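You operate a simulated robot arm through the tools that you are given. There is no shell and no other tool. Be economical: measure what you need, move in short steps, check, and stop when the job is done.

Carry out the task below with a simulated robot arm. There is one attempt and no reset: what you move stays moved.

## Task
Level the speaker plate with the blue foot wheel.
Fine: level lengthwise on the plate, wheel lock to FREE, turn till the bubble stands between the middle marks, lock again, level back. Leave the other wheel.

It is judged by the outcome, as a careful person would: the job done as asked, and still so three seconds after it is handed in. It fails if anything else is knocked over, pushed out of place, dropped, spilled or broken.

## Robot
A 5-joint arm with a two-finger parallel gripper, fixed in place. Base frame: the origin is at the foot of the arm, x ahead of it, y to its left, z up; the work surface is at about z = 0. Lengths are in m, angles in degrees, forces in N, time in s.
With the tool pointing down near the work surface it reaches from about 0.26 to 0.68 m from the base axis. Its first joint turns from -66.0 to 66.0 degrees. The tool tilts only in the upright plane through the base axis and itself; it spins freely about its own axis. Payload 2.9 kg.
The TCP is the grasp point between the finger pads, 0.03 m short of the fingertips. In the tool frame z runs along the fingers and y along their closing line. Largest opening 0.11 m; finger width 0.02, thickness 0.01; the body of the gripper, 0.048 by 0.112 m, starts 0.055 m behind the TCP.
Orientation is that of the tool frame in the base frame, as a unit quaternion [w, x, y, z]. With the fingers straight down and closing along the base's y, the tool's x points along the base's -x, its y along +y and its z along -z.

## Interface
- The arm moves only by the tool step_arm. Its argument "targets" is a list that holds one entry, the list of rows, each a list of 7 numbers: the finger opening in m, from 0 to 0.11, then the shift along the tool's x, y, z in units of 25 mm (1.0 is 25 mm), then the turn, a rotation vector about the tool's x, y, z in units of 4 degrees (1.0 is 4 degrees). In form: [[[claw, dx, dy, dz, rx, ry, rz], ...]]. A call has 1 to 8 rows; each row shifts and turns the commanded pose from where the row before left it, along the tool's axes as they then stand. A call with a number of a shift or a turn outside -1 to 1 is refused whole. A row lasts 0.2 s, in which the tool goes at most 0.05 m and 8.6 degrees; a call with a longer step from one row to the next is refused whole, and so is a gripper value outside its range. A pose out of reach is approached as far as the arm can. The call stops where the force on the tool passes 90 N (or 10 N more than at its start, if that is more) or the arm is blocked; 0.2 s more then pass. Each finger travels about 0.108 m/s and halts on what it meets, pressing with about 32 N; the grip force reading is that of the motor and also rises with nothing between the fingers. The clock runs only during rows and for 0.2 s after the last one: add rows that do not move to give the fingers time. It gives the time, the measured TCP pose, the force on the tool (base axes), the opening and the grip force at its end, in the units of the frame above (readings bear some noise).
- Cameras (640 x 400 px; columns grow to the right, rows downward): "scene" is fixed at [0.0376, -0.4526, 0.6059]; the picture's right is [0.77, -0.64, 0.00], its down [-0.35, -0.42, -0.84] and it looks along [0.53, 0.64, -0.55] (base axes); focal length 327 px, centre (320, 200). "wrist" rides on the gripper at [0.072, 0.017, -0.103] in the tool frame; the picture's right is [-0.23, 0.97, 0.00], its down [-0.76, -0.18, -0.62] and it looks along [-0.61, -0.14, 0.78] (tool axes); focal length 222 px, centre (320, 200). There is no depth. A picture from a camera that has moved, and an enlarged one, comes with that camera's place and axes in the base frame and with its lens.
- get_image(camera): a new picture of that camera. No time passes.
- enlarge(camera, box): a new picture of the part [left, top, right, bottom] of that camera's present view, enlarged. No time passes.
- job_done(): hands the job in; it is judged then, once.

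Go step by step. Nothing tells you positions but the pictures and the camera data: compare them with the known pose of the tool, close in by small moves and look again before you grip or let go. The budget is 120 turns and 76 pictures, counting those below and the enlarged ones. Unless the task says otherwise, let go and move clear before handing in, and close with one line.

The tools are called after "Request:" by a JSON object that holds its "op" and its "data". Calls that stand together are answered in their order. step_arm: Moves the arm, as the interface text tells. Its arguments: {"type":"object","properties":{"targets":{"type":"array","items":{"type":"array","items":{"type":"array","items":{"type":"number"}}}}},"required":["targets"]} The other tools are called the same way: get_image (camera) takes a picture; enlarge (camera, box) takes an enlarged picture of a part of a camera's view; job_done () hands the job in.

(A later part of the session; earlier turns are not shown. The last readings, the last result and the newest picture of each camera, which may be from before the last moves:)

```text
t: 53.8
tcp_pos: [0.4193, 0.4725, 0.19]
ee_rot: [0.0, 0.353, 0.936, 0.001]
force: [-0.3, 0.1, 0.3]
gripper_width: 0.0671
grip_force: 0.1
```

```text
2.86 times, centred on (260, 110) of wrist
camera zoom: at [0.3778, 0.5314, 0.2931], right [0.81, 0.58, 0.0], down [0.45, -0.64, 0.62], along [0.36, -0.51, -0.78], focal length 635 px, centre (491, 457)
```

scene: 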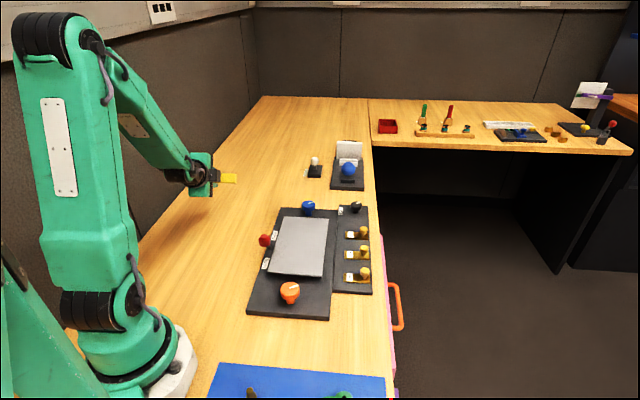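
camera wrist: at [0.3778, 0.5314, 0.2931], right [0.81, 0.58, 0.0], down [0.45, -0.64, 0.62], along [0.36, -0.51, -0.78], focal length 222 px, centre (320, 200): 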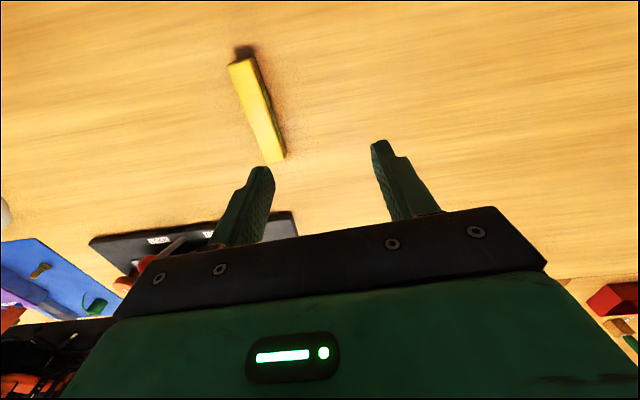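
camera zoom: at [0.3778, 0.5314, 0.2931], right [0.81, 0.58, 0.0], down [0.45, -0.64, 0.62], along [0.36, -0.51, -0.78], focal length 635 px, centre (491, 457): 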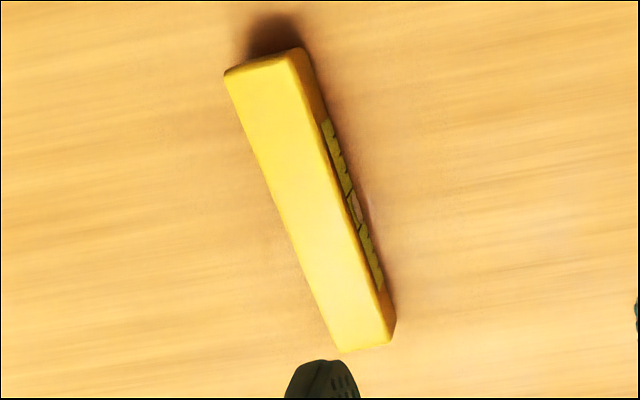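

Confirmed: the label faces outward. I'll grip the bar at its centre, lift, and spin it to lie radially.

Request:
{"op": "step_arm", "data": {"targets": [[[0.06, 0, -0.98, 0, 0, 0, 0], [0.06, 0, -0.98, 0.5, 0, 0, 0], [0.06, 0, -0.98, 0.8, 0, 0, 0], [0.06, 0, 0, 1, 0, 0, 0], [0.06, 0, 0, 1, 0, 0, 0], [0.06, 0, 0, 1, 0, 0, 0], [0.06, 0, 0, 1, 0, 0, 0], [0.06, 0, 0, 0.9, 0, 0, 0]]]}}

Request:
{"op": "step_arm", "data": {"targets": [[[0.04, 0, 0, 0, 0, 0, 0], [0.02, 0, 0, 0, 0, 0, 0], [0.0, 0, 0, 0, 0, 0, 0], [0.0, 0, 0, 0, 0, 0, 0], [0.0, 0, 0, -0.1, 0, 0, 0], [0.0, 0, 0, -0.2, 0, 0, 0], [0.0, 0, 0, -0.4, 0, 0, 0], [0.0, 0, 0, -0.5, 0, 0, 0]]]}}

Request:
{"op": "enlarge", "data": {"camera": "scene", "box": [180, 130, 280, 220]}}

```text
t: 55.6
tcp_pos: [0.3699, 0.4174, 0.0338]
ee_rot: [0.0, 0.354, 0.935, 0.0]
force: [-0.3, -0.1, -0.5]
gripper_width: 0.0601
grip_force: 0.0
```

```text
t: 57.4
tcp_pos: [0.3701, 0.4178, 0.0658]
ee_rot: [0.0, 0.354, 0.935, 0.0]
force: [0.4, -0.1, -1.0]
gripper_width: 0.027
grip_force: 32.3
```

```text
4.44 times, centred on (230, 175) of scene
camera zoom: at [0.0376, -0.4526, 0.6059], right [0.77, -0.64, 0.0], down [-0.35, -0.42, -0.84], along [0.53, 0.64, -0.55], focal length 1452 px, centre (720, 311)
```

zoom: 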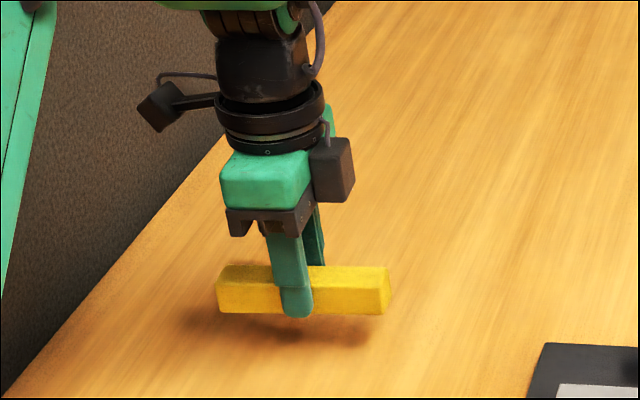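

Held well. Spin 90° so the bar lies along the radius, then set it down.

Request:
{"op": "step_arm", "data": {"targets": [[[0, 0, 0, 0, 0, 0, 1], [0, 0, 0, 0, 0, 0, 1], [0, 0, 0, 0, 0, 0, 1], [0, 0, 0, 0, 0, 0, 1], [0, 0, 0, 0, 0, 0, 1], [0, 0, 0, 0, 0, 0, 1], [0, 0, 0, 0, 0, 0, 1], [0, 0, 0, 0, 0, 0, 1]]]}}

Request:
{"op": "step_arm", "data": {"targets": [[[0, 0, 0, 0, 0, 0, 1], [0, 0, 0, 0, 0, 0, 1], [0, 0, 0, 0, 0, 0, 1], [0, 0, 0, 0, 0, 0, 1], [0, 0, 0, 0, 0, 0, 1], [0, 0, 0, 0, 0, 0, 1], [0, 0, 0, 0, 0, 0, 1], [0, 0, 0, 0, 0, 0, 1]]]}}

Request:
{"op": "step_arm", "data": {"targets": [[[0, 0, 0, 0, 0, 0, 1], [0, 0, 0, 0, 0, 0, 1], [0, 0, 0, 0, 0, 0, 1], [0, 0, 0, 0, 0, 0, 1], [0, 0, 0, 0, 0, 0, 1], [0, 0, 0, 0, 0, 0, 1], [0, 0, 0, 0, 0, 0, 0.4], [0, 0, 0, 0, 0, 0, 0]]]}}

Request:
{"op": "get_image", "data": {"camera": "scene"}}

```text
t: 59.2
tcp_pos: [0.3693, 0.4167, 0.0654]
ee_rot: [0.0, 0.599, 0.801, 0.001]
force: [-0.2, 0.5, -0.3]
gripper_width: 0.0271
grip_force: 31.9
```

```text
t: 61.0
tcp_pos: [0.371, 0.4182, 0.0642]
ee_rot: [0.0, 0.796, 0.605, 0.0]
force: [0.4, -0.1, -1.1]
gripper_width: 0.0272
grip_force: 31.9
```

```text
t: 62.8
tcp_pos: [0.3756, 0.4107, 0.0642]
ee_rot: [0.0, 0.887, 0.462, 0.0]
force: [0.1, -0.1, -1.3]
gripper_width: 0.0272
grip_force: 32.3
out of reach, approached as far as the arm can: row 5, 6
```

```text
37 pictures are left
```

scene: 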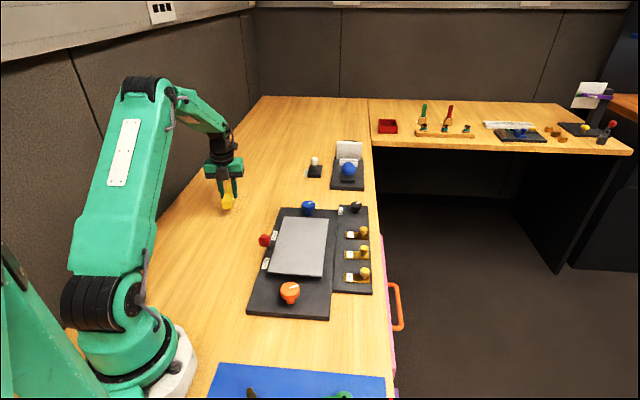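

The tool's spin reached its limit on this side. I'll spin the other way instead, which also puts the label on the side I need for the final turn.

Request:
{"op": "step_arm", "data": {"targets": [[[0, 0, 0, 0, 0, 0, -1], [0, 0, 0, 0, 0, 0, -1], [0, 0, 0, 0, 0, 0, -1], [0, 0, 0, 0, 0, 0, -1], [0, 0, 0, 0, 0, 0, -1], [0, 0, 0, 0, 0, 0, -1], [0, 0, 0, 0, 0, 0, -1], [0, 0, 0, 0, 0, 0, -1]]]}}

Request:
{"op": "step_arm", "data": {"targets": [[[0, 0, 0, 0, 0, 0, -1], [0, 0, 0, 0, 0, 0, -1], [0, 0, 0, 0, 0, 0, -1], [0, 0, 0, 0, 0, 0, -1], [0, 0, 0, 0, 0, 0, -1], [0, 0, 0, 0, 0, 0, -1], [0, 0, 0, 0, 0, 0, -1], [0, 0, 0, 0, 0, 0, -1]]]}}

Request:
{"op": "step_arm", "data": {"targets": [[[0, 0, 0, 0, 0, 0, -1], [0, 0, 0, 0, 0, 0, -1], [0, 0, 0, 0, 0, 0, -1], [0, 0, 0, 0, 0, 0, -1], [0, 0, 0, 0, 0, 0, -1], [0, 0, 0, 0, 0, 0, -1], [0, 0, 0, 0, 0, 0, -1], [0, 0, 0, 0, 0, 0, -1]]]}}

Request:
{"op": "step_arm", "data": {"targets": [[[0, 0, 0, 0, 0, 0, -1], [0, 0, 0, 0, 0, 0, -1], [0, 0, 0, 0, 0, 0, -1], [0, 0, 0, 0, 0, 0, -1], [0, 0, 0, 0, 0, 0, -1], [0, 0, 0, 0, 0, 0, -1], [0, 0, 0, 0, 0, 0, -1], [0, 0, 0, 0, 0, 0, -1]]]}}

Request:
{"op": "step_arm", "data": {"targets": [[[0, 0, 0, 0, 0, 0, -1], [0, 0, 0, 0, 0, 0, -1], [0, 0, 0, 0, 0, 0, -1], [0, 0, 0, 0, 0, 0, -1], [0, 0, 0, 0, 0, 0, -1], [0, 0, 0, 0, 0, 0, -1], [0, 0, 0, 0, 0, 0, -1], [0, 0, 0, 0, 0, 0, -1]]]}}

```text
t: 64.6
tcp_pos: [0.3767, 0.4116, 0.0654]
ee_rot: [0.0, 0.734, 0.68, -0.001]
force: [0.3, -0.4, -0.4]
gripper_width: 0.0271
grip_force: 32.1
```

```text
t: 66.4
tcp_pos: [0.378, 0.4118, 0.0638]
ee_rot: [-0.001, 0.518, 0.856, -0.001]
force: [0.3, -0.2, -1.5]
gripper_width: 0.027
grip_force: 31.3
```

```text
t: 68.2
tcp_pos: [0.3766, 0.4131, 0.0641]
ee_rot: [-0.001, 0.262, 0.965, 0.0]
force: [0.2, -0.2, -0.9]
gripper_width: 0.0269
grip_force: 32.3
```

```text
t: 70.0
tcp_pos: [0.3775, 0.4118, 0.0642]
ee_rot: [0.0, -0.014, 1.0, 0.0]
force: [0.3, 0.3, -0.5]
gripper_width: 0.027
grip_force: 32.6
```

```text
t: 71.8
tcp_pos: [0.3764, 0.4109, 0.0633]
ee_rot: [0.001, -0.288, 0.958, 0.0]
force: [-0.1, -0.1, -1.0]
gripper_width: 0.0269
grip_force: 32.0
```

Request:
{"op": "step_arm", "data": {"targets": [[[0, 0, 0, 0, 0, 0, -1], [0, 0, 0, 0, 0, 0, -1], [0, 0, 0, 0, 0, 0, -1], [0, 0, 0, 0.3, 0, 0, -0.5], [0, 0, 0, 0.3, 0, 0, 0], [0, 0, 0, 0.3, 0, 0, 0], [0, 0, 0, 0.25, 0, 0, 0], [0, 0, 0, 0, 0, 0, 0]]]}}

Request:
{"op": "step_arm", "data": {"targets": [[[0.035, 0, 0, 0, 0, 0, 0], [0.06, 0, 0, 0, 0, 0, 0], [0.06, 0, 0, -0.6, 0, 0, 0], [0.06, 0.5, 0, -1, 0, 0, 0], [0.06, 1, 0, -1, 0, 0, 0], [0.06, 1, 0, -1, 0, 0, 0], [0.06, 1, 0, -0.5, 0, 0, 0]]]}}

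Request:
{"op": "get_image", "data": {"camera": "wrist"}}

Request:
{"op": "enlarge", "data": {"camera": "scene", "box": [180, 130, 280, 220]}}

```text
t: 73.6
tcp_pos: [0.3766, 0.4119, 0.0343]
ee_rot: [-0.001, -0.403, 0.915, 0.0]
force: [0.3, -0.3, -1.1]
gripper_width: 0.0271
grip_force: 32.2
```

```text
t: 75.2
tcp_pos: [0.3173, 0.3469, 0.1383]
ee_rot: [0.001, -0.403, 0.915, 0.0]
force: [0.3, -0.5, -0.3]
gripper_width: 0.06
grip_force: 0.0
```

```text
36 pictures are left
camera wrist: at [0.2569, 0.3034, 0.2424], right [-0.56, 0.83, 0.0], down [0.65, 0.44, 0.62], along [0.51, 0.35, -0.78], focal length 222 px, centre (320, 200)
```

wrist: 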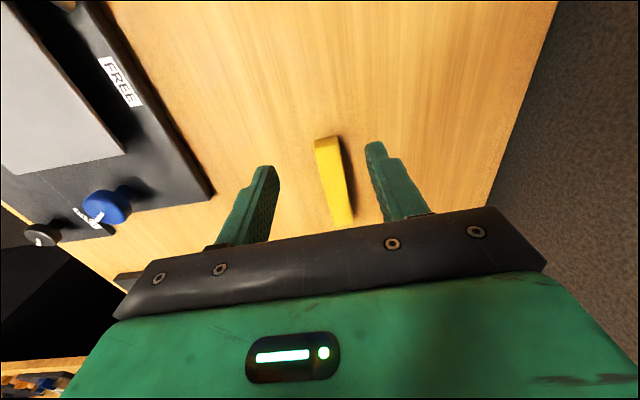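

```text
4.44 times, centred on (230, 175) of scene
camera zoom: at [0.0376, -0.4526, 0.6059], right [0.77, -0.64, 0.0], down [-0.35, -0.42, -0.84], along [0.53, 0.64, -0.55], focal length 1452 px, centre (720, 311)
```

zoom: 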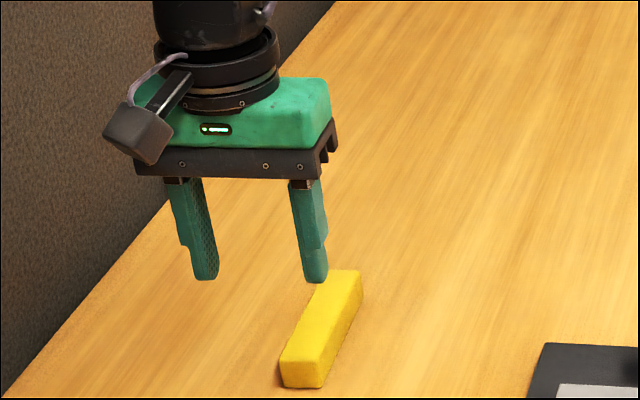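

The bar now lies along the radius, with its inner end at r≈0.50 and the label to the left. I'll tilt outward 50° and check before going in.

Request:
{"op": "step_arm", "data": {"targets": [[[0.06, 0, 0, 0, 0, -1, 0], [0.06, 0, 0, 0, 0, -1, 0], [0.06, 0, 0, 0, 0, -1, 0], [0.06, 0, 0, 0, 0, -1, 0], [0.06, 0, 0, 0, 0, -1, 0], [0.06, 0, 0, 0, 0, -1, 0], [0.06, 0, 0, 0, 0, -1, 0], [0.06, 0, 0, 0, 0, -1, 0]]]}}

Request:
{"op": "step_arm", "data": {"targets": [[[0.06, 0, 0, 0, 0, -1, 0], [0.06, 0, 0, 0, 0, -1, 0], [0.06, 0, 0, 0, 0, -1, 0], [0.06, 0, 0, 0, 0, -1, 0], [0.06, 0.48, 0, 0.77, 0, -0.5, 0], [0.06, 0.48, 0, 0.77, 0, 0, 0], [0.06, 0.48, 0, 0.77, 0, 0, 0]]]}}

Request:
{"op": "get_image", "data": {"camera": "wrist"}}

Request:
{"op": "enlarge", "data": {"camera": "scene", "box": [160, 130, 280, 230]}}

```text
t: 77.0
tcp_pos: [0.3168, 0.347, 0.1377]
ee_rot: [0.254, -0.386, 0.88, 0.112]
force: [0.2, 0.5, 0.6]
gripper_width: 0.0601
grip_force: 0.0
```

```text
t: 78.6
tcp_pos: [0.3326, 0.3623, 0.0741]
ee_rot: [0.386, -0.366, 0.829, 0.171]
force: [0.4, -0.7, -0.7]
gripper_width: 0.0598
grip_force: 0.0
```

```text
34 pictures are left
camera wrist: at [0.2357, 0.2793, 0.0844], right [-0.62, 0.77, 0.17], down [0.14, -0.11, 0.98], along [0.77, 0.63, -0.04], focal length 222 px, centre (320, 200)
```

wrist: 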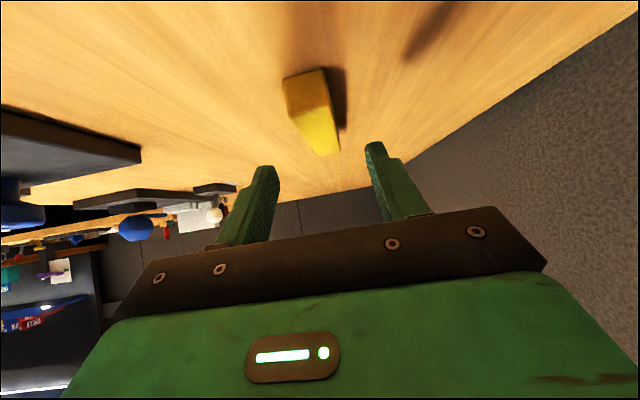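

```text
4.00 times, centred on (220, 180) of scene
camera zoom: at [0.0376, -0.4526, 0.6059], right [0.77, -0.64, 0.0], down [-0.35, -0.42, -0.84], along [0.53, 0.64, -0.55], focal length 1307 px, centre (720, 280)
```

zoom: 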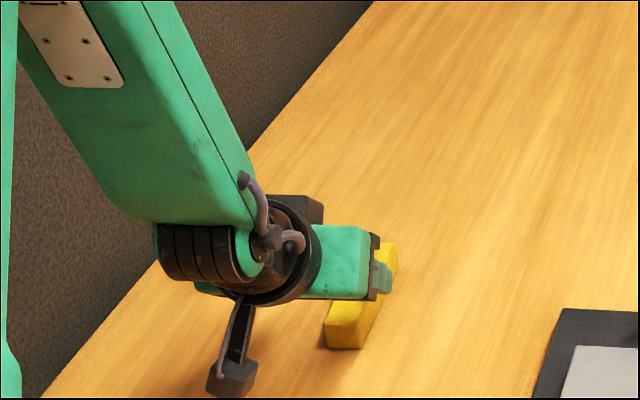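

Well aligned. I'll go in the rest of the way and grip the end.

Request:
{"op": "step_arm", "data": {"targets": [[[0.06, 0.3, 0, 0.5, 0, 0, 0], [0.06, 0.35, 0, 0.5, 0, 0, 0], [0.06, 0.3, 0, 0.48, 0, 0, 0], [0.06, 0, 0, 0, 0, 0, 0]]]}}

Request:
{"op": "get_image", "data": {"camera": "wrist"}}

```text
t: 79.6
tcp_pos: [0.3394, 0.3723, 0.0306]
ee_rot: [0.387, -0.365, 0.829, 0.17]
force: [-0.5, -1.2, 1.0]
gripper_width: 0.06
grip_force: 0.1
```

```text
32 pictures are left
camera wrist: at [0.2441, 0.2892, 0.0419], right [-0.62, 0.77, 0.17], down [0.14, -0.11, 0.98], along [0.77, 0.63, -0.04], focal length 222 px, centre (320, 200)
```

wrist: 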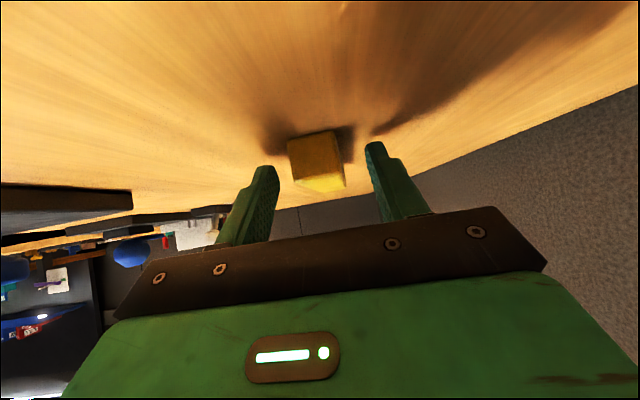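

Request:
{"op": "step_arm", "data": {"targets": [[[0.04, 0, 0, 0, 0, 0, 0], [0.02, 0, 0, 0, 0, 0, 0], [0.0, 0, 0, 0, 0, 0, 0], [0.0, 0, 0, 0, 0, 0, 0], [0, -0.15, 0, -0.13, 0, 0, 0], [0, -0.3, 0, -0.26, 0, 0, 0], [0, -0.6, 0, -0.5, 0, 0, 0], [0, -0.6, 0, -0.5, 0, 0, 0]]]}}

Request:
{"op": "enlarge", "data": {"camera": "scene", "box": [160, 130, 280, 230]}}

```text
t: 81.4
tcp_pos: [0.3397, 0.3716, 0.0846]
ee_rot: [0.386, -0.366, 0.829, 0.171]
force: [0.2, -0.9, -1.1]
gripper_width: 0.0275
grip_force: 32.5
```

```text
4.00 times, centred on (220, 180) of scene
camera zoom: at [0.0376, -0.4526, 0.6059], right [0.77, -0.64, 0.0], down [-0.35, -0.42, -0.84], along [0.53, 0.64, -0.55], focal length 1307 px, centre (720, 280)
```

zoom: 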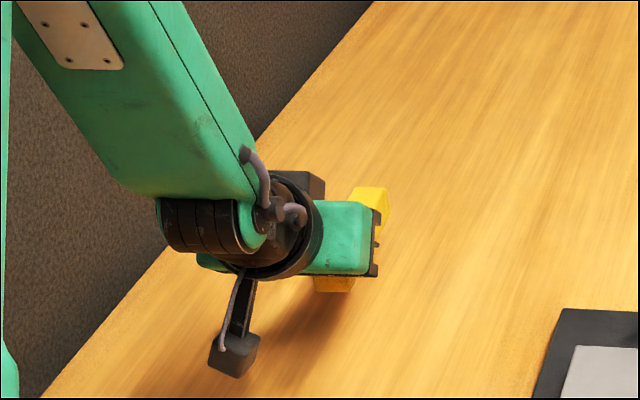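

The end grip holds. I'll raise it and spin 90° about the tool axis while still tilted, bringing the label to the upper side.

Request:
{"op": "step_arm", "data": {"targets": [[[0, -0.7, 0, -0.59, 0, 0, 0], [0, -0.7, 0, -0.59, 0, 0, 0], [0, -0.7, 0, -0.59, 0, 0, 0], [0, -0.7, 0, -0.59, 0, 0, 0], [0, 0, 0, 0, 0, 0, 1], [0, 0, 0, 0, 0, 0, 1], [0, 0, 0, 0, 0, 0, 1], [0, 0, 0, 0, 0, 0, 1]]]}}

Request:
{"op": "step_arm", "data": {"targets": [[[0, 0, 0, 0, 0, 0, 1], [0, 0, 0, 0, 0, 0, 1], [0, 0, 0, 0, 0, 0, 1], [0, 0, 0, 0, 0, 0, 1], [0, 0, 0, 0, 0, 0, 1], [0, 0, 0, 0, 0, 0, 1], [0, 0, 0, 0, 0, 0, 1], [0, 0, 0, 0, 0, 0, 1]]]}}

Request:
{"op": "step_arm", "data": {"targets": [[[0, 0, 0, 0, 0, 0, 1], [0, 0, 0, 0, 0, 0, 1], [0, 0, 0, 0, 0, 0, 1], [0, 0, 0, 0, 0, 0, 1], [0, 0, 0, 0, 0, 0, 1], [0, 0, 0, 0, 0, 0, 1], [0, 0, 0, 0, 0, 0, 1], [0, 0, 0, 0, 0, 0, 1]]]}}

Request:
{"op": "step_arm", "data": {"targets": [[[0, 0, 0, 0, 0, 0, 1], [0, 0, 0, 0, 0, 0, 1], [0, 0, 0, 0, 0, 0, 0.5], [0, 0, 0, 0, 0, 0, 0]]]}}

Request:
{"op": "enlarge", "data": {"camera": "scene", "box": [140, 110, 300, 230]}}

```text
t: 83.2
tcp_pos: [0.3395, 0.3706, 0.1771]
ee_rot: [0.359, -0.246, 0.872, 0.223]
force: [-0.4, 1.4, -1.2]
gripper_width: 0.0274
grip_force: 32.0
```

```text
t: 85.0
tcp_pos: [0.3404, 0.3707, 0.1774]
ee_rot: [0.284, 0.005, 0.906, 0.313]
force: [-0.2, 1.5, -0.6]
gripper_width: 0.0277
grip_force: 32.4
```

```text
t: 86.8
tcp_pos: [0.3388, 0.3717, 0.1757]
ee_rot: [0.186, 0.254, 0.87, 0.38]
force: [0.1, 0.9, 0.3]
gripper_width: 0.0273
grip_force: 32.1
```

```text
t: 87.8
tcp_pos: [0.3398, 0.3715, 0.1768]
ee_rot: [0.152, 0.328, 0.845, 0.394]
force: [-0.1, 0.3, -0.3]
gripper_width: 0.0273
grip_force: 32.2
```

```text
3.33 times, centred on (220, 170) of scene
camera zoom: at [0.0376, -0.4526, 0.6059], right [0.77, -0.64, 0.0], down [-0.35, -0.42, -0.84], along [0.53, 0.64, -0.55], focal length 1089 px, centre (653, 300)
```

zoom: 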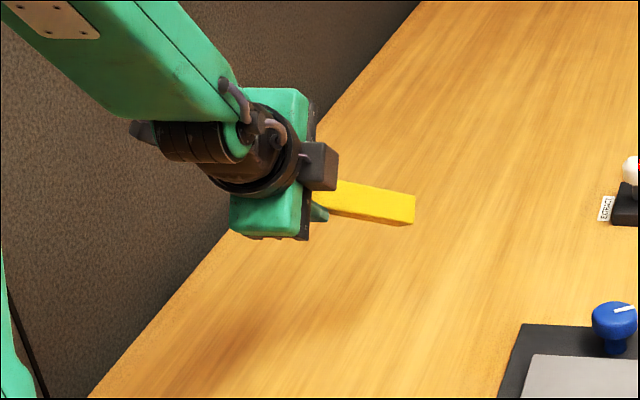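

The label's side currently faces away from the camera, as expected. Tilting further should bring it into view.

Request:
{"op": "step_arm", "data": {"targets": [[[0, 0, 0, 0, -1, 0, 0], [0, 0, 0, 0, -1, 0, 0], [0, 0, 0, 0, -1, 0, 0], [0, 0, 0, 0, -1, 0, 0], [0, 0, 0, 0, -1, 0, 0], [0, 0, 0, 0, -1, 0, 0], [0, 0, 0, 0, 0, 0, 0]]]}}

Request:
{"op": "enlarge", "data": {"camera": "scene", "box": [140, 110, 300, 230]}}

Request:
{"op": "get_image", "data": {"camera": "wrist"}}

```text
t: 89.4
tcp_pos: [0.3403, 0.3713, 0.1759]
ee_rot: [0.218, 0.289, 0.744, 0.561]
force: [0.2, 0.4, -0.6]
gripper_width: 0.0277
grip_force: 31.8
```

```text
3.33 times, centred on (220, 170) of scene
camera zoom: at [0.0376, -0.4526, 0.6059], right [0.77, -0.64, 0.0], down [-0.35, -0.42, -0.84], along [0.53, 0.64, -0.55], focal length 1089 px, centre (653, 300)
```

zoom: 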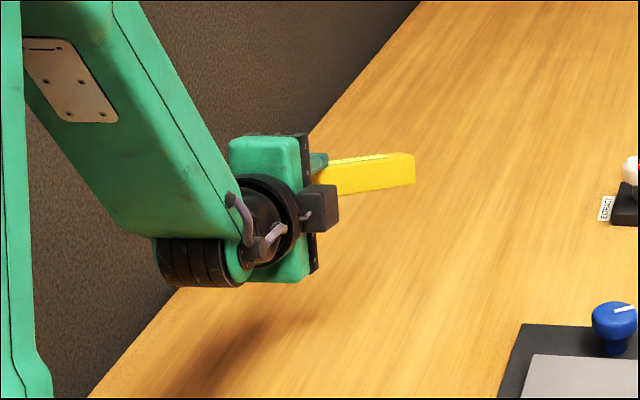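

```text
28 pictures are left
camera wrist: at [0.2236, 0.3493, 0.2214], right [0.35, 0.04, 0.94], down [0.12, -0.99, 0.0], along [0.93, 0.12, -0.35], focal length 222 px, centre (320, 200)
```

wrist: 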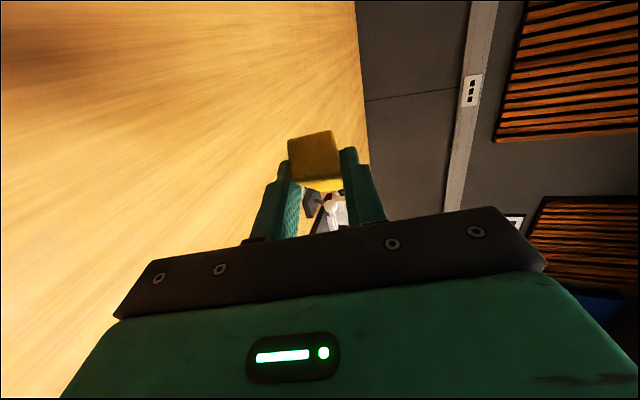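

The scale label is now on top. I'll ease the tilt to 70° so the far end touches first, and lower.

Request:
{"op": "step_arm", "data": {"targets": [[[0, 0, 0, 0, 1, 0, 0], [0, 0, -0.777, 0.283, 0, 0, 0], [0, 0, -0.777, 0.283, 0, 0, 0], [0, 0, -0.777, 0.283, 0, 0, 0], [0, 0, -0.777, 0.283, 0, 0, 0], [0, 0, -0.777, 0.283, 0, 0, 0], [0, 0, -0.6, 0.218, 0, 0, 0], [0, 0, 0, 0, 0, 0, 0]]]}}

Request:
{"op": "step_arm", "data": {"targets": [[[0, 0, -0.1, 0.036, 0, 0, 0], [0, 0, -0.06, 0.02, 0, 0, 0], [0, 0, 0, 0, 0, 0, 0]]]}}

Request:
{"op": "enlarge", "data": {"camera": "scene", "box": [140, 130, 300, 250]}}

```text
t: 91.2
tcp_pos: [0.341, 0.371, 0.0563]
ee_rot: [0.208, 0.297, 0.763, 0.534]
force: [-0.8, -0.3, -0.5]
gripper_width: 0.0276
grip_force: 32.0
```

```text
t: 92.0
tcp_pos: [0.3397, 0.371, 0.0528]
ee_rot: [0.208, 0.297, 0.763, 0.535]
force: [-0.1, -0.1, -1.0]
gripper_width: 0.0275
grip_force: 31.7
```

```text
3.33 times, centred on (220, 190) of scene
camera zoom: at [0.0376, -0.4526, 0.6059], right [0.77, -0.64, 0.0], down [-0.35, -0.42, -0.84], along [0.53, 0.64, -0.55], focal length 1089 px, centre (653, 233)
```

zoom: 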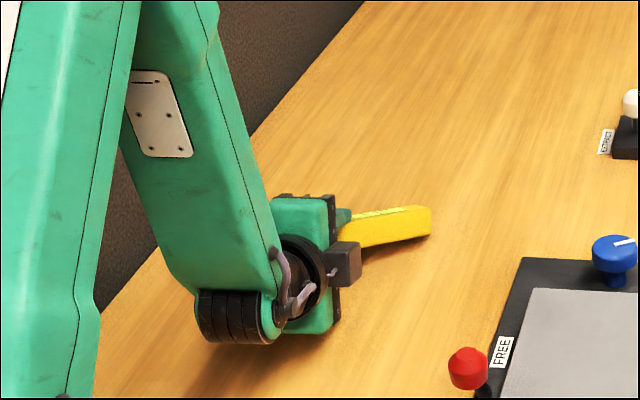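

Request:
{"op": "step_arm", "data": {"targets": [[[0, 0, -0.08, 0.03, 0, 0, 0], [0, 0, -0.08, 0.03, 0, 0, 0], [0, 0, 0, 0, 0, 0, 0]]]}}

Request:
{"op": "step_arm", "data": {"targets": [[[0, 0, -0.08, 0.03, 0, 0, 0], [0, 0, 0, 0, 0, 0, 0]]]}}

```text
t: 92.8
tcp_pos: [0.3401, 0.3723, 0.049]
ee_rot: [0.207, 0.297, 0.763, 0.535]
force: [-1.0, -0.1, 2.8]
gripper_width: 0.0274
grip_force: 32.4
```

```text
t: 93.4
tcp_pos: [0.3408, 0.3725, 0.0486]
ee_rot: [0.208, 0.296, 0.762, 0.537]
force: [-1.6, -1.9, 10.3]
gripper_width: 0.0278
grip_force: 32.1
```

Contact is as predicted, so I'll open gently while holding the lower finger nearly still.

Request:
{"op": "step_arm", "data": {"targets": [[[0.031, 0, 0.06, 0, 0, 0, 0], [0.035, 0, 0.08, 0, 0, 0, 0], [0.039, 0, 0.08, 0, 0, 0, 0], [0.043, 0, 0.08, 0, 0, 0, 0], [0.047, 0, 0.08, 0, 0, 0, 0], [0.047, 0, 0, 0, 0, 0, 0]]]}}

Request:
{"op": "enlarge", "data": {"camera": "scene", "box": [180, 160, 280, 230]}}

Request:
{"op": "get_image", "data": {"camera": "wrist"}}

```text
t: 94.8
tcp_pos: [0.3418, 0.3746, 0.0566]
ee_rot: [0.208, 0.297, 0.764, 0.535]
force: [-0.1, -0.3, 0.4]
gripper_width: 0.0471
grip_force: 0.3
```

```text
5.71 times, centred on (230, 195) of scene
camera zoom: at [0.0376, -0.4526, 0.6059], right [0.77, -0.64, 0.0], down [-0.35, -0.42, -0.84], along [0.53, 0.64, -0.55], focal length 1867 px, centre (834, 229)
```

zoom: 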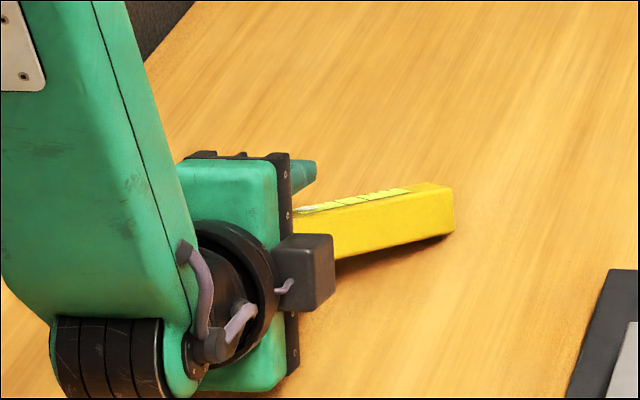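

```text
25 pictures are left
camera wrist: at [0.2286, 0.3544, 0.1076], right [0.39, 0.09, 0.92], down [0.13, -0.99, 0.05], along [0.91, 0.1, -0.4], focal length 222 px, centre (320, 200)
```

wrist: 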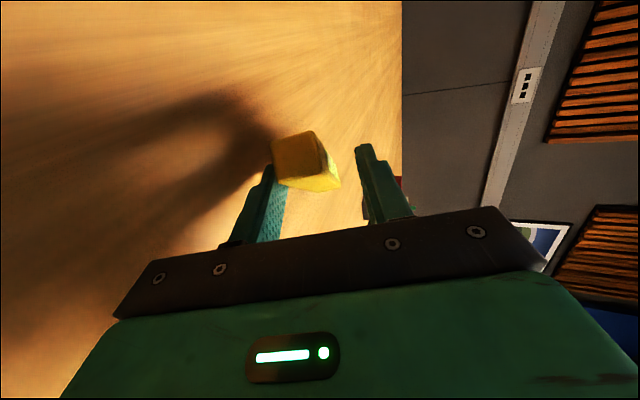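

The level rests label-up on the lower finger with its far end on the table. I'll lower the near end, then draw the finger out.

Request:
{"op": "step_arm", "data": {"targets": [[[0.047, 0, -0.16, 0.06, 0, 0, 0], [0.047, 0, -0.16, 0.06, 0, 0, 0], [0.047, 0, -0.1, 0.04, 0, 0, 0], [0.047, 0, 0, 0, 0, 0, 0]]]}}

Request:
{"op": "step_arm", "data": {"targets": [[[0.047, 0, -0.2, -0.6, 0, 0, 0], [0.047, 0, -0.22, -0.65, 0, 0, 0], [0.047, 0, 0, 0, 0, 0, 0]]]}}

Request:
{"op": "enlarge", "data": {"camera": "scene", "box": [180, 160, 280, 230]}}

```text
t: 95.8
tcp_pos: [0.3421, 0.3746, 0.0448]
ee_rot: [0.208, 0.297, 0.763, 0.535]
force: [-0.4, 0.3, -1.0]
gripper_width: 0.0472
grip_force: 0.1
```

```text
t: 96.6
tcp_pos: [0.3209, 0.3503, 0.0459]
ee_rot: [0.208, 0.296, 0.764, 0.534]
force: [1.4, -0.4, -0.1]
gripper_width: 0.0469
grip_force: 0.0
```

```text
5.71 times, centred on (230, 195) of scene
camera zoom: at [0.0376, -0.4526, 0.6059], right [0.77, -0.64, 0.0], down [-0.35, -0.42, -0.84], along [0.53, 0.64, -0.55], focal length 1867 px, centre (834, 229)
```

zoom: 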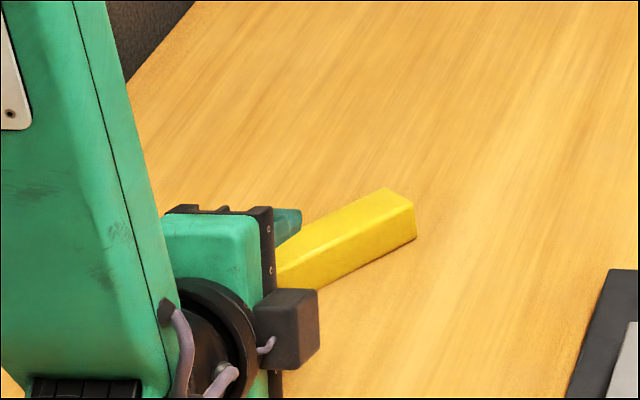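

The top looks plain again. I'll back off upward and look.

Request:
{"op": "step_arm", "data": {"targets": [[[0.06, 0, 0, -0.9, 0, 0, 0], [0.067, 0, 0.4, -0.9, 0, 0, 0], [0.067, 0, 0.9, -0.6, 0, 0, 0], [0.067, 0, 0.9, -0.3, 1, 0, 0], [0.067, 0, 0.9, -0.3, 1, 0, 0], [0.067, 0, 0.9, -0.3, 1, 0, 0], [0.067, 0, 0.6, 0, 1, 0, 0], [0.067, 0, 0.6, 0, 1, 0, 0]]]}}

Request:
{"op": "enlarge", "data": {"camera": "scene", "box": [180, 160, 280, 230]}}

Request:
{"op": "get_image", "data": {"camera": "wrist"}}

```text
t: 98.4
tcp_pos: [0.3088, 0.3362, 0.1923]
ee_rot: [0.153, 0.329, 0.845, 0.394]
force: [-0.2, 0.0, -0.7]
gripper_width: 0.0673
grip_force: 0.2
out of reach, approached as far as the arm can: row 3
```

```text
5.71 times, centred on (230, 195) of scene
camera zoom: at [0.0376, -0.4526, 0.6059], right [0.77, -0.64, 0.0], down [-0.35, -0.42, -0.84], along [0.53, 0.64, -0.55], focal length 1867 px, centre (834, 229)
```

zoom: 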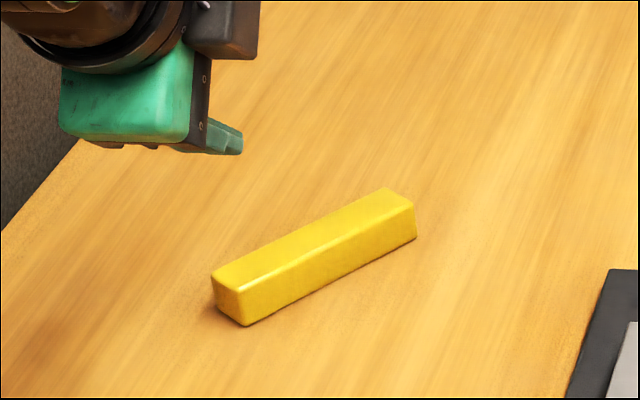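

```text
22 pictures are left
camera wrist: at [0.2108, 0.3343, 0.2714], right [0.59, 0.31, 0.75], down [0.16, -0.95, 0.27], along [0.79, -0.04, -0.61], focal length 222 px, centre (320, 200)
```

wrist: 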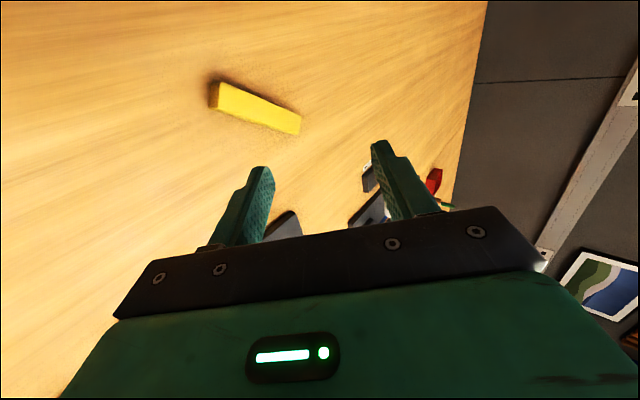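

The sideways drag tipped it over its outer edge again. That label-up rest on the finger was fine, so next time I'll withdraw along the bar's own axis. First straighten up, turn, and confirm which side the label is on.

Request:
{"op": "step_arm", "data": {"targets": [[[0.06, 0, 0, 0, 1, 0, 0], [0.06, 0, 0, 0, 1, 0, 0], [0.06, 0, 0, 0, 1, 0, 0], [0.06, 0, 0, 0, 1, 0, 0], [0.06, 0, 0, 0, 1, 0, 0], [0.06, 0, 0, 0, 1, 0, 0], [0.06, 0, 0, 0, 1, 0, 0], [0.06, 0, 0, 0, 1, 0, 0]]]}}

Request:
{"op": "step_arm", "data": {"targets": [[[0.06, 0, 0, 0, 1, 0, 0], [0.06, 0, 0, 0, 1, 0, 0], [0.06, 0, 0, 0, 1, 0, 0], [0.06, 0, 0, 0, 1, 0, 0], [0.06, 0, 0, 0, 0.5, 0, 0], [0.06, 0, 0, 0, 0, 0, -1], [0.06, 0, 0, 0, 0, 0, -1], [0.06, 0, 0, 0, 0, 0, -1]]]}}

Request:
{"op": "step_arm", "data": {"targets": [[[0.06, 0, 0, 0, 0, 0, -1], [0.06, 0, 0, 0, 0, 0, -1], [0.06, 0, 0, 0, 0, 0, -1], [0.06, 0, 0, 0, 0, 0, -1], [0.06, 0, 0, 0, 0, 0, -1], [0.06, 0, 0, 0, 0, 0, -1], [0.06, 0, 0, 0, 0, 0, -1], [0.06, 0, 0, 0, 0, 0, -1]]]}}

Request:
{"op": "step_arm", "data": {"targets": [[[0.06, 0, 0.8, 0, 0, 0, -1], [0.06, 0, 1, 0, 0, 0, -0.5], [0.06, 0, 1, 0, 0, 0, 0], [0.06, 0, 1, 0, 0, 0, 0], [0.06, 0, 1, 0, 0, 0, 0]]]}}

Request:
{"op": "get_image", "data": {"camera": "wrist"}}

```text
t: 100.2
tcp_pos: [0.3085, 0.3366, 0.1916]
ee_rot: [0.056, 0.359, 0.921, 0.145]
force: [-0.3, -0.5, -0.4]
gripper_width: 0.06
grip_force: 0.2
```

```text
t: 102.0
tcp_pos: [0.308, 0.3379, 0.1901]
ee_rot: [0.0, 0.263, 0.965, 0.0]
force: [-0.7, 0.4, 0.5]
gripper_width: 0.06
grip_force: 0.0
```

```text
t: 103.8
tcp_pos: [0.3086, 0.3371, 0.1911]
ee_rot: [0.0, -0.013, 1.0, 0.0]
force: [0.2, -1.1, -0.4]
gripper_width: 0.06
grip_force: 0.0
```

```text
t: 105.0
tcp_pos: [0.2954, 0.4558, 0.1907]
ee_rot: [0.0, -0.066, 0.998, -0.001]
force: [0.0, 0.7, 0.7]
gripper_width: 0.0599
grip_force: 0.0
```

```text
21 pictures are left
camera wrist: at [0.223, 0.4624, 0.2946], right [0.1, 1.0, 0.0], down [0.78, -0.08, 0.62], along [0.62, -0.06, -0.78], focal length 222 px, centre (320, 200)
```

wrist: 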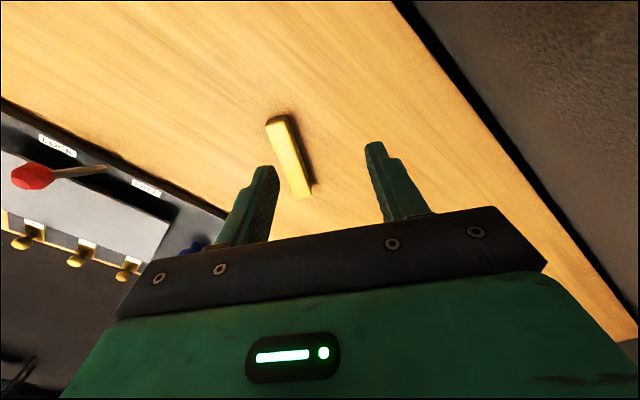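

Request:
{"op": "enlarge", "data": {"camera": "wrist", "box": [250, 105, 330, 205]}}

```text
4.00 times, centred on (290, 155) of wrist
camera zoom: at [0.223, 0.4624, 0.2946], right [0.1, 1.0, 0.0], down [0.78, -0.08, 0.62], along [0.62, -0.06, -0.78], focal length 888 px, centre (440, 380)
```

zoom: 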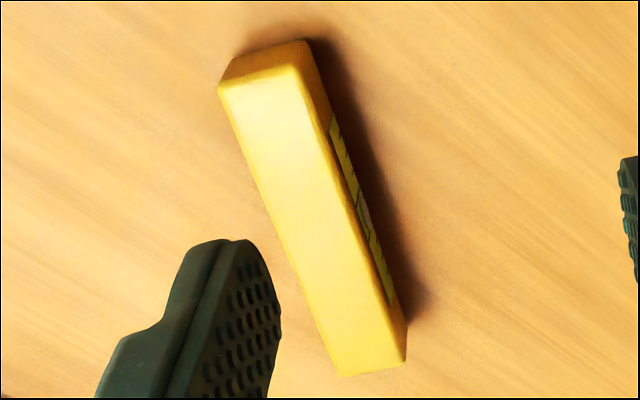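

The label is confirmed on the +y side. It tips readily, so I'll try a simple push with closed fingers high on that side, moving slightly upward, to roll it label-up in place.

Request:
{"op": "step_arm", "data": {"targets": [[[0.0, -0.9, -0.3, 0, 0, 0, 0], [0.0, -0.9, -0.3, 0, 0, 0, 0], [0.0, -0.89, -0.28, 1, 0, 0, 0], [0.0, 0, 0, 1, 0, 0, 0], [0.0, 0, 0, 1, 0, 0, 0], [0.0, 0, 0, 1, 0, 0, 0], [0.0, 0, 0, 1, 0, 0, 0], [0.0, 0, 0, 0.86, 0, 0, 0]]]}}

Request:
{"op": "step_arm", "data": {"targets": [[[0.0, 0, -0.3, 0, 0, 0, 0], [0.0, 0, -0.2, -0.05, 0, 0, 0], [0.0, 0, -0.15, -0.1, 0, 0, 0], [0.0, 0, -0.15, -0.1, 0, 0, 0], [0.0, 0, -0.15, -0.1, 0, 0, 0], [0.0, 0, -0.2, -0.05, 0, 0, 0]]]}}

Request:
{"op": "enlarge", "data": {"camera": "scene", "box": [180, 150, 280, 220]}}

```text
t: 106.8
tcp_pos: [0.3656, 0.442, 0.0451]
ee_rot: [-0.001, -0.065, 0.998, 0.0]
force: [0.5, -0.1, -0.3]
gripper_width: 0.0
grip_force: 32.0
```

```text
t: 108.2
tcp_pos: [0.369, 0.4144, 0.0544]
ee_rot: [0.0, -0.066, 0.998, 0.0]
force: [0.5, 1.2, 0.6]
gripper_width: 0.0
grip_force: 31.5
```

```text
5.71 times, centred on (230, 185) of scene
camera zoom: at [0.0376, -0.4526, 0.6059], right [0.77, -0.64, 0.0], down [-0.35, -0.42, -0.84], along [0.53, 0.64, -0.55], focal length 1867 px, centre (834, 286)
```

zoom: 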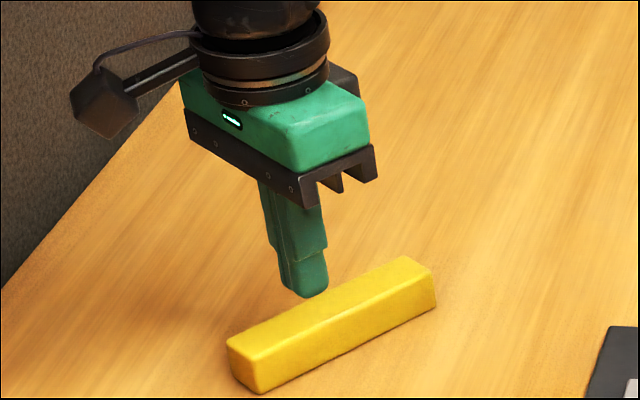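

The bar slid without tipping. So I'll do it the robust way: stand it on end, turn it 90° about the vertical, and lay it down with side-gripping fingers only. First regrip at the centre and turn it radial.

Request:
{"op": "step_arm", "data": {"targets": [[[0.0, 0, 0.4, -0.5, 0, 0, 0], [0.03, 0, 0, -1, 0, 0, 0], [0.06, 0, -0.7, -0.3, 0, 0, 0], [0.06, -0.08, -0.68, 0, 0, 0, 0], [0.06, 0, 0, 0.9, 0, 0, 0], [0.06, 0, 0, 0.9, 0, 0, 0], [0.06, 0, 0, 0.8, 0, 0, 0]]]}}

Request:
{"op": "step_arm", "data": {"targets": [[[0.04, 0, 0, 0, 0, 0, 0], [0.02, 0, 0, 0, 0, 0, 0], [0.0, 0, 0, 0, 0, 0, 0], [0.0, 0, 0, 0, 0, 0, 0], [0.0, 0, 0, -0.1, 0, 0, 0], [0.0, 0, 0, -0.2, 0, 0, 0], [0.0, 0, 0, -0.4, 0, 0, 0], [0.0, 0, 0, -0.4, 0, 0, 0]]]}}

```text
t: 109.8
tcp_pos: [0.3734, 0.3911, 0.0343]
ee_rot: [0.0, -0.065, 0.998, 0.0]
force: [0.0, 0.1, -0.1]
gripper_width: 0.06
grip_force: 0.1
```

```text
t: 111.6
tcp_pos: [0.3748, 0.3916, 0.0619]
ee_rot: [0.0, -0.065, 0.998, 0.0]
force: [-0.8, 0.2, -1.5]
gripper_width: 0.027
grip_force: 32.2
```

Request:
{"op": "step_arm", "data": {"targets": [[[0, 0, 0, 0, 0, 0, -1], [0, 0, 0, 0, 0, 0, -1], [0, 0, 0, 0, 0, 0, -1], [0, 0, 0, 0, 0, 0, -1], [0, 0, 0, 0, 0, 0, -1], [0, 0, 0, 0, 0, 0, -1], [0, 0, 0, 0, 0, 0, -1], [0, 0, 0, 0, 0, 0, -1]]]}}

Request:
{"op": "step_arm", "data": {"targets": [[[0, 0, 0, 0, 0, 0, -1], [0, 0, 0, 0, 0, 0, -0.7], [0, 0, 0, 0.3, 0, 0, 0], [0, 0, 0, 0.3, 0, 0, 0], [0, 0, 0, 0.3, 0, 0, 0], [0, 0, 0, 0.2, 0, 0, 0], [0.0, 0, 0, 0, 0, 0, 0]]]}}

Request:
{"op": "step_arm", "data": {"targets": [[[0.035, 0, 0, 0, 0, 0, 0], [0.06, 0, 0, 0, 0, 0, 0], [0.06, 0, 0, -0.6, 0, 0, 0], [0.06, 0.48, 0, -0.9, 0, 0, 0], [0.06, 1, 0, -0.9, 0, 0, 0], [0.06, 1, 0, -0.9, 0, 0, 0], [0.06, 1, 0, -0.9, 0, 0, 0], [0.06, 0, 0, 0, 0, 0, 0]]]}}

Request:
{"op": "get_image", "data": {"camera": "wrist"}}

```text
t: 113.4
tcp_pos: [0.3742, 0.3899, 0.0613]
ee_rot: [-0.001, -0.338, 0.941, 0.0]
force: [0.1, -0.1, -0.3]
gripper_width: 0.0271
grip_force: 32.2
```

```text
t: 115.0
tcp_pos: [0.3728, 0.3895, 0.0345]
ee_rot: [0.0, -0.393, 0.92, 0.0]
force: [-0.2, -0.6, -0.6]
gripper_width: 0.0272
grip_force: 31.9
```

```text
t: 116.8
tcp_pos: [0.3121, 0.3278, 0.14]
ee_rot: [-0.001, -0.393, 0.92, 0.0]
force: [0.1, -0.4, -0.4]
gripper_width: 0.0597
grip_force: 0.1
```

```text
18 pictures are left
camera wrist: at [0.2518, 0.286, 0.2429], right [-0.55, 0.84, 0.0], down [0.65, 0.43, 0.62], along [0.52, 0.34, -0.78], focal length 222 px, centre (320, 200)
```

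wrist: 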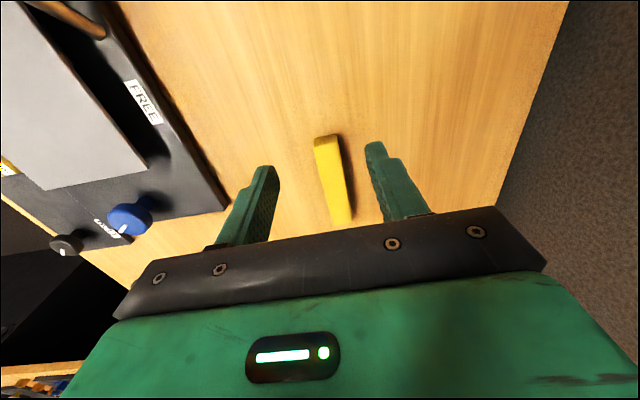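

The bar lies radially at r≈0.474 to 0.593. I'll tilt 55° and go in to its near end.

Request:
{"op": "step_arm", "data": {"targets": [[[0.06, 0, 0, 0, 0, -1, 0], [0.06, 0, 0, 0, 0, -1, 0], [0.06, 0, 0, 0, 0, -1, 0], [0.06, 0, 0, 0, 0, -1, 0], [0.06, 0, 0, 0, 0, -1, 0], [0.06, 0, 0, 0, 0, -1, 0], [0.06, 0, 0, 0, 0, -1, 0], [0.06, 0, 0, 0, 0, -1, 0]]]}}

Request:
{"op": "step_arm", "data": {"targets": [[[0.06, 0, 0, 0, 0, -1, 0], [0.06, 0, 0, 0, 0, -1, 0], [0.06, 0, 0, 0, 0, -1, 0], [0.06, 0, 0, 0, 0, -1, 0], [0.06, 0, 0, 0, 0, -1, 0], [0.06, 0, 0, 0, 0, -0.75, 0], [0.06, 0.6, 0, 0.68, 0, 0, 0], [0.06, 0.6, 0, 0.68, 0, 0, 0]]]}}

Request:
{"op": "step_arm", "data": {"targets": [[[0.06, 0.6, 0, 0.68, 0, 0, 0], [0.06, 0.6, 0, 0.68, 0, 0, 0], [0.06, 0.5, 0, 0.6, 0, 0, 0], [0.06, 0, 0, 0, 0, 0, 0]]]}}

```text
t: 118.6
tcp_pos: [0.3127, 0.3279, 0.1391]
ee_rot: [0.254, -0.378, 0.884, 0.108]
force: [-0.3, 1.0, 0.3]
gripper_width: 0.06
grip_force: 0.2
```

```text
t: 120.4
tcp_pos: [0.3209, 0.3353, 0.0944]
ee_rot: [0.425, -0.348, 0.816, 0.181]
force: [0.6, 0.1, 0.6]
gripper_width: 0.0601
grip_force: 0.0
```

```text
t: 121.4
tcp_pos: [0.332, 0.3483, 0.0321]
ee_rot: [0.425, -0.348, 0.816, 0.18]
force: [0.5, 0.3, 0.7]
gripper_width: 0.0601
grip_force: 0.1
```

Request:
{"op": "step_arm", "data": {"targets": [[[0.04, 0, 0, 0, 0, 0, 0], [0.02, 0, 0, 0, 0, 0, 0], [0.0, 0, 0, 0, 0, 0, 0], [0.0, 0, 0, 0, 0, 0, 0], [0, -0.1, 0, -0.07, 0, 0, 0], [0, -0.3, 0, -0.21, 0, 0, 0], [0, -0.7, 0, -0.5, 0, 0, 0], [0, -0.8, 0, -0.56, 0, 0, 0]]]}}

Request:
{"op": "step_arm", "data": {"targets": [[[0, -0.8, 0, -0.56, 0, 0, 0], [0, -0.8, 0, -0.56, 0, 0, 0], [0, -0.8, 0, -0.56, 0, 0, 0], [0, -0.8, 0, -0.56, 0, 0, 0], [0, 0, 0, 0, 0, 1, 0], [0, 0, 0, 0, 0, 1, 0], [0, 0, 0, 0, 0, 1, 0], [0, 0, 0, 0, 0, 1, 0]]]}}

Request:
{"op": "step_arm", "data": {"targets": [[[0, 0, 0, 0, 0, 1, 0], [0, 0, 0, 0, 0, 1, 0], [0, 0, 0, 0, 0, 1, 0], [0, 0, 0, 0, 0, 1, 0], [0, 0, 0, 0, 0, 1, 0], [0, 0, 0, 0, 0, 1, 0], [0, 0, 0, 0, 0, 1, 0], [0, 0, 0, 0, 0, 1, 0]]]}}

Request:
{"op": "step_arm", "data": {"targets": [[[0, 0, 0, 0, 0, 1, 0], [0, 0, 0, 0, 0, 1, 0], [0, 0, 0, 0, 0, 1, 0], [0, 0, 0, 0, 0, 1, 0], [0, 0, 0, 0, 0, 1, 0], [0, 0, 0, 0, 0, 1, 0], [0, 0, 0, 0, 0, 1, 0], [0, 0, 0, 0, 0, 1, 0]]]}}

Request:
{"op": "step_arm", "data": {"targets": [[[0, 0, 0, 0, 0, 1, 0], [0, 0, 0, 0, 0, 1, 0], [0, 0, 0, 0, 0, 0.5, 0], [0, 0, 0, 0, 0, 0, 0]]]}}

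Request:
{"op": "get_image", "data": {"camera": "scene"}}

```text
t: 123.2
tcp_pos: [0.3313, 0.3458, 0.09]
ee_rot: [0.425, -0.349, 0.815, 0.181]
force: [-0.6, -0.8, -1.0]
gripper_width: 0.0275
grip_force: 31.9
```

```text
t: 125.0
tcp_pos: [0.3313, 0.3463, 0.1878]
ee_rot: [0.307, -0.371, 0.867, 0.131]
force: [-0.1, 0.0, 0.2]
gripper_width: 0.0276
grip_force: 31.4
```

```text
t: 126.8
tcp_pos: [0.3319, 0.347, 0.1887]
ee_rot: [0.056, -0.393, 0.918, 0.024]
force: [0.3, -0.6, -1.4]
gripper_width: 0.0273
grip_force: 32.1
```

```text
t: 128.6
tcp_pos: [0.332, 0.3474, 0.188]
ee_rot: [-0.2, -0.384, 0.897, -0.085]
force: [-0.7, 0.1, -0.5]
gripper_width: 0.0273
grip_force: 31.7
```

```text
t: 129.6
tcp_pos: [0.3319, 0.3463, 0.1888]
ee_rot: [-0.277, -0.374, 0.877, -0.119]
force: [-0.1, 0.2, -1.7]
gripper_width: 0.0274
grip_force: 31.7
```

```text
17 pictures are left
```

scene: 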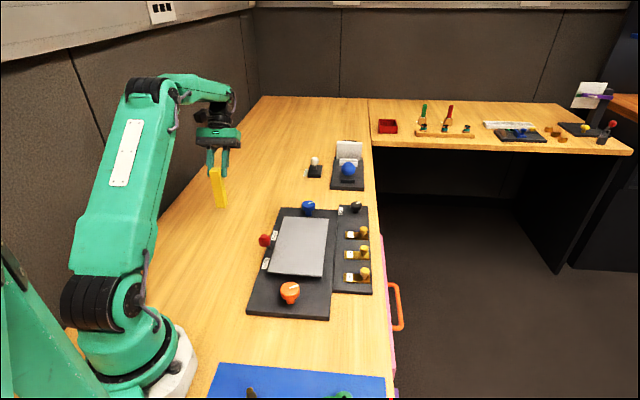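

The bar hangs vertical. I'll lower it to stand on the table.

Request:
{"op": "step_arm", "data": {"targets": [[[0, -0.402, 0, 0.573, 0, 0, 0], [0, -0.402, 0, 0.573, 0, 0, 0], [0, -0.402, 0, 0.573, 0, 0, 0], [0, -0.402, 0, 0.573, 0, 0, 0], [0, 0, 0, 0, 0, 0, 0]]]}}

Request:
{"op": "step_arm", "data": {"targets": [[[0, -0.046, 0, 0.066, 0, 0, 0], [0, -0.046, 0, 0.066, 0, 0, 0], [0, 0, 0, 0, 0, 0, 0]]]}}

Request:
{"op": "step_arm", "data": {"targets": [[[0, -0.046, 0, 0.066, 0, 0, 0], [0, 0, 0, 0, 0, 0, 0]]]}}

```text
t: 130.8
tcp_pos: [0.3324, 0.3465, 0.1192]
ee_rot: [-0.277, -0.375, 0.877, -0.118]
force: [-2.3, -1.1, 12.6]
gripper_width: 0.0274
grip_force: 31.6
```

```text
t: 131.6
tcp_pos: [0.3339, 0.3469, 0.1153]
ee_rot: [-0.275, -0.375, 0.878, -0.117]
force: [-0.2, 3.9, 30.9]
gripper_width: 0.0277
grip_force: 32.0
```

```text
t: 132.2
tcp_pos: [0.3316, 0.347, 0.1128]
ee_rot: [-0.277, -0.375, 0.877, -0.117]
force: [-0.6, 3.7, 30.4]
gripper_width: 0.0277
grip_force: 32.8
```

Request:
{"op": "enlarge", "data": {"camera": "scene", "box": [170, 130, 270, 230]}}

```text
4.00 times, centred on (220, 180) of scene
camera zoom: at [0.0375, -0.4527, 0.6058], right [0.77, -0.64, 0.0], down [-0.35, -0.42, -0.84], along [0.53, 0.64, -0.55], focal length 1307 px, centre (720, 280)
```

zoom: 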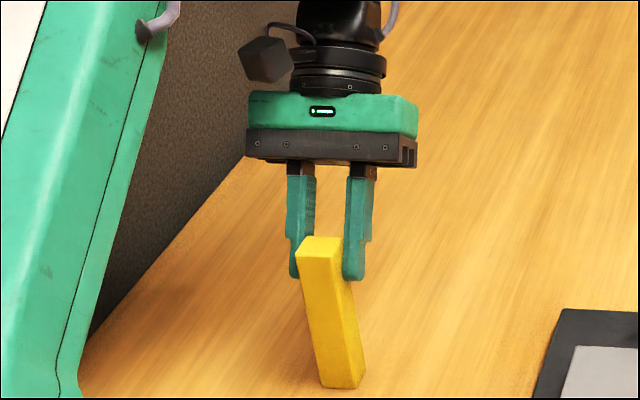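

It stands upright. I'll ease the load, open, and back away along the tool axis.

Request:
{"op": "step_arm", "data": {"targets": [[[0, 0.045, 0, -0.065, 0, 0, 0], [0.0, 0, 0, 0, 0, 0, 0]]]}}

Request:
{"op": "step_arm", "data": {"targets": [[[0.03, 0, 0, 0, 0, 0, 0], [0.036, 0, 0, 0, 0, 0, 0], [0.05, 0, 0, 0, 0, 0, 0], [0.06, 0, 0, 0, 0, 0, 0], [0.06, 0, 0, -0.5, 0, 0, 0], [0.06, 0, 0, -0.8, 0, 0, 0], [0.06, 0, 0, -0.9, 0, 0, 0], [0.06, 0, 0, -0.9, 0, 0, 0]]]}}

Request:
{"op": "enlarge", "data": {"camera": "scene", "box": [170, 130, 270, 230]}}

```text
t: 132.8
tcp_pos: [0.3323, 0.3468, 0.1131]
ee_rot: [-0.276, -0.375, 0.877, -0.118]
force: [2.5, 4.3, 13.6]
gripper_width: 0.0273
grip_force: 32.1
```

```text
t: 134.6
tcp_pos: [0.3627, 0.3785, 0.1782]
ee_rot: [-0.277, -0.375, 0.877, -0.119]
force: [-1.0, -0.5, 0.6]
gripper_width: 0.0599
grip_force: 0.0
```

```text
4.00 times, centred on (220, 180) of scene
camera zoom: at [0.0376, -0.4526, 0.6059], right [0.77, -0.64, 0.0], down [-0.35, -0.42, -0.84], along [0.53, 0.64, -0.55], focal length 1307 px, centre (720, 280)
```

zoom: 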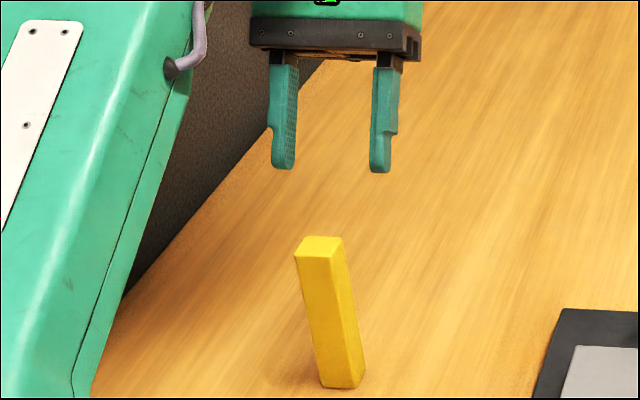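

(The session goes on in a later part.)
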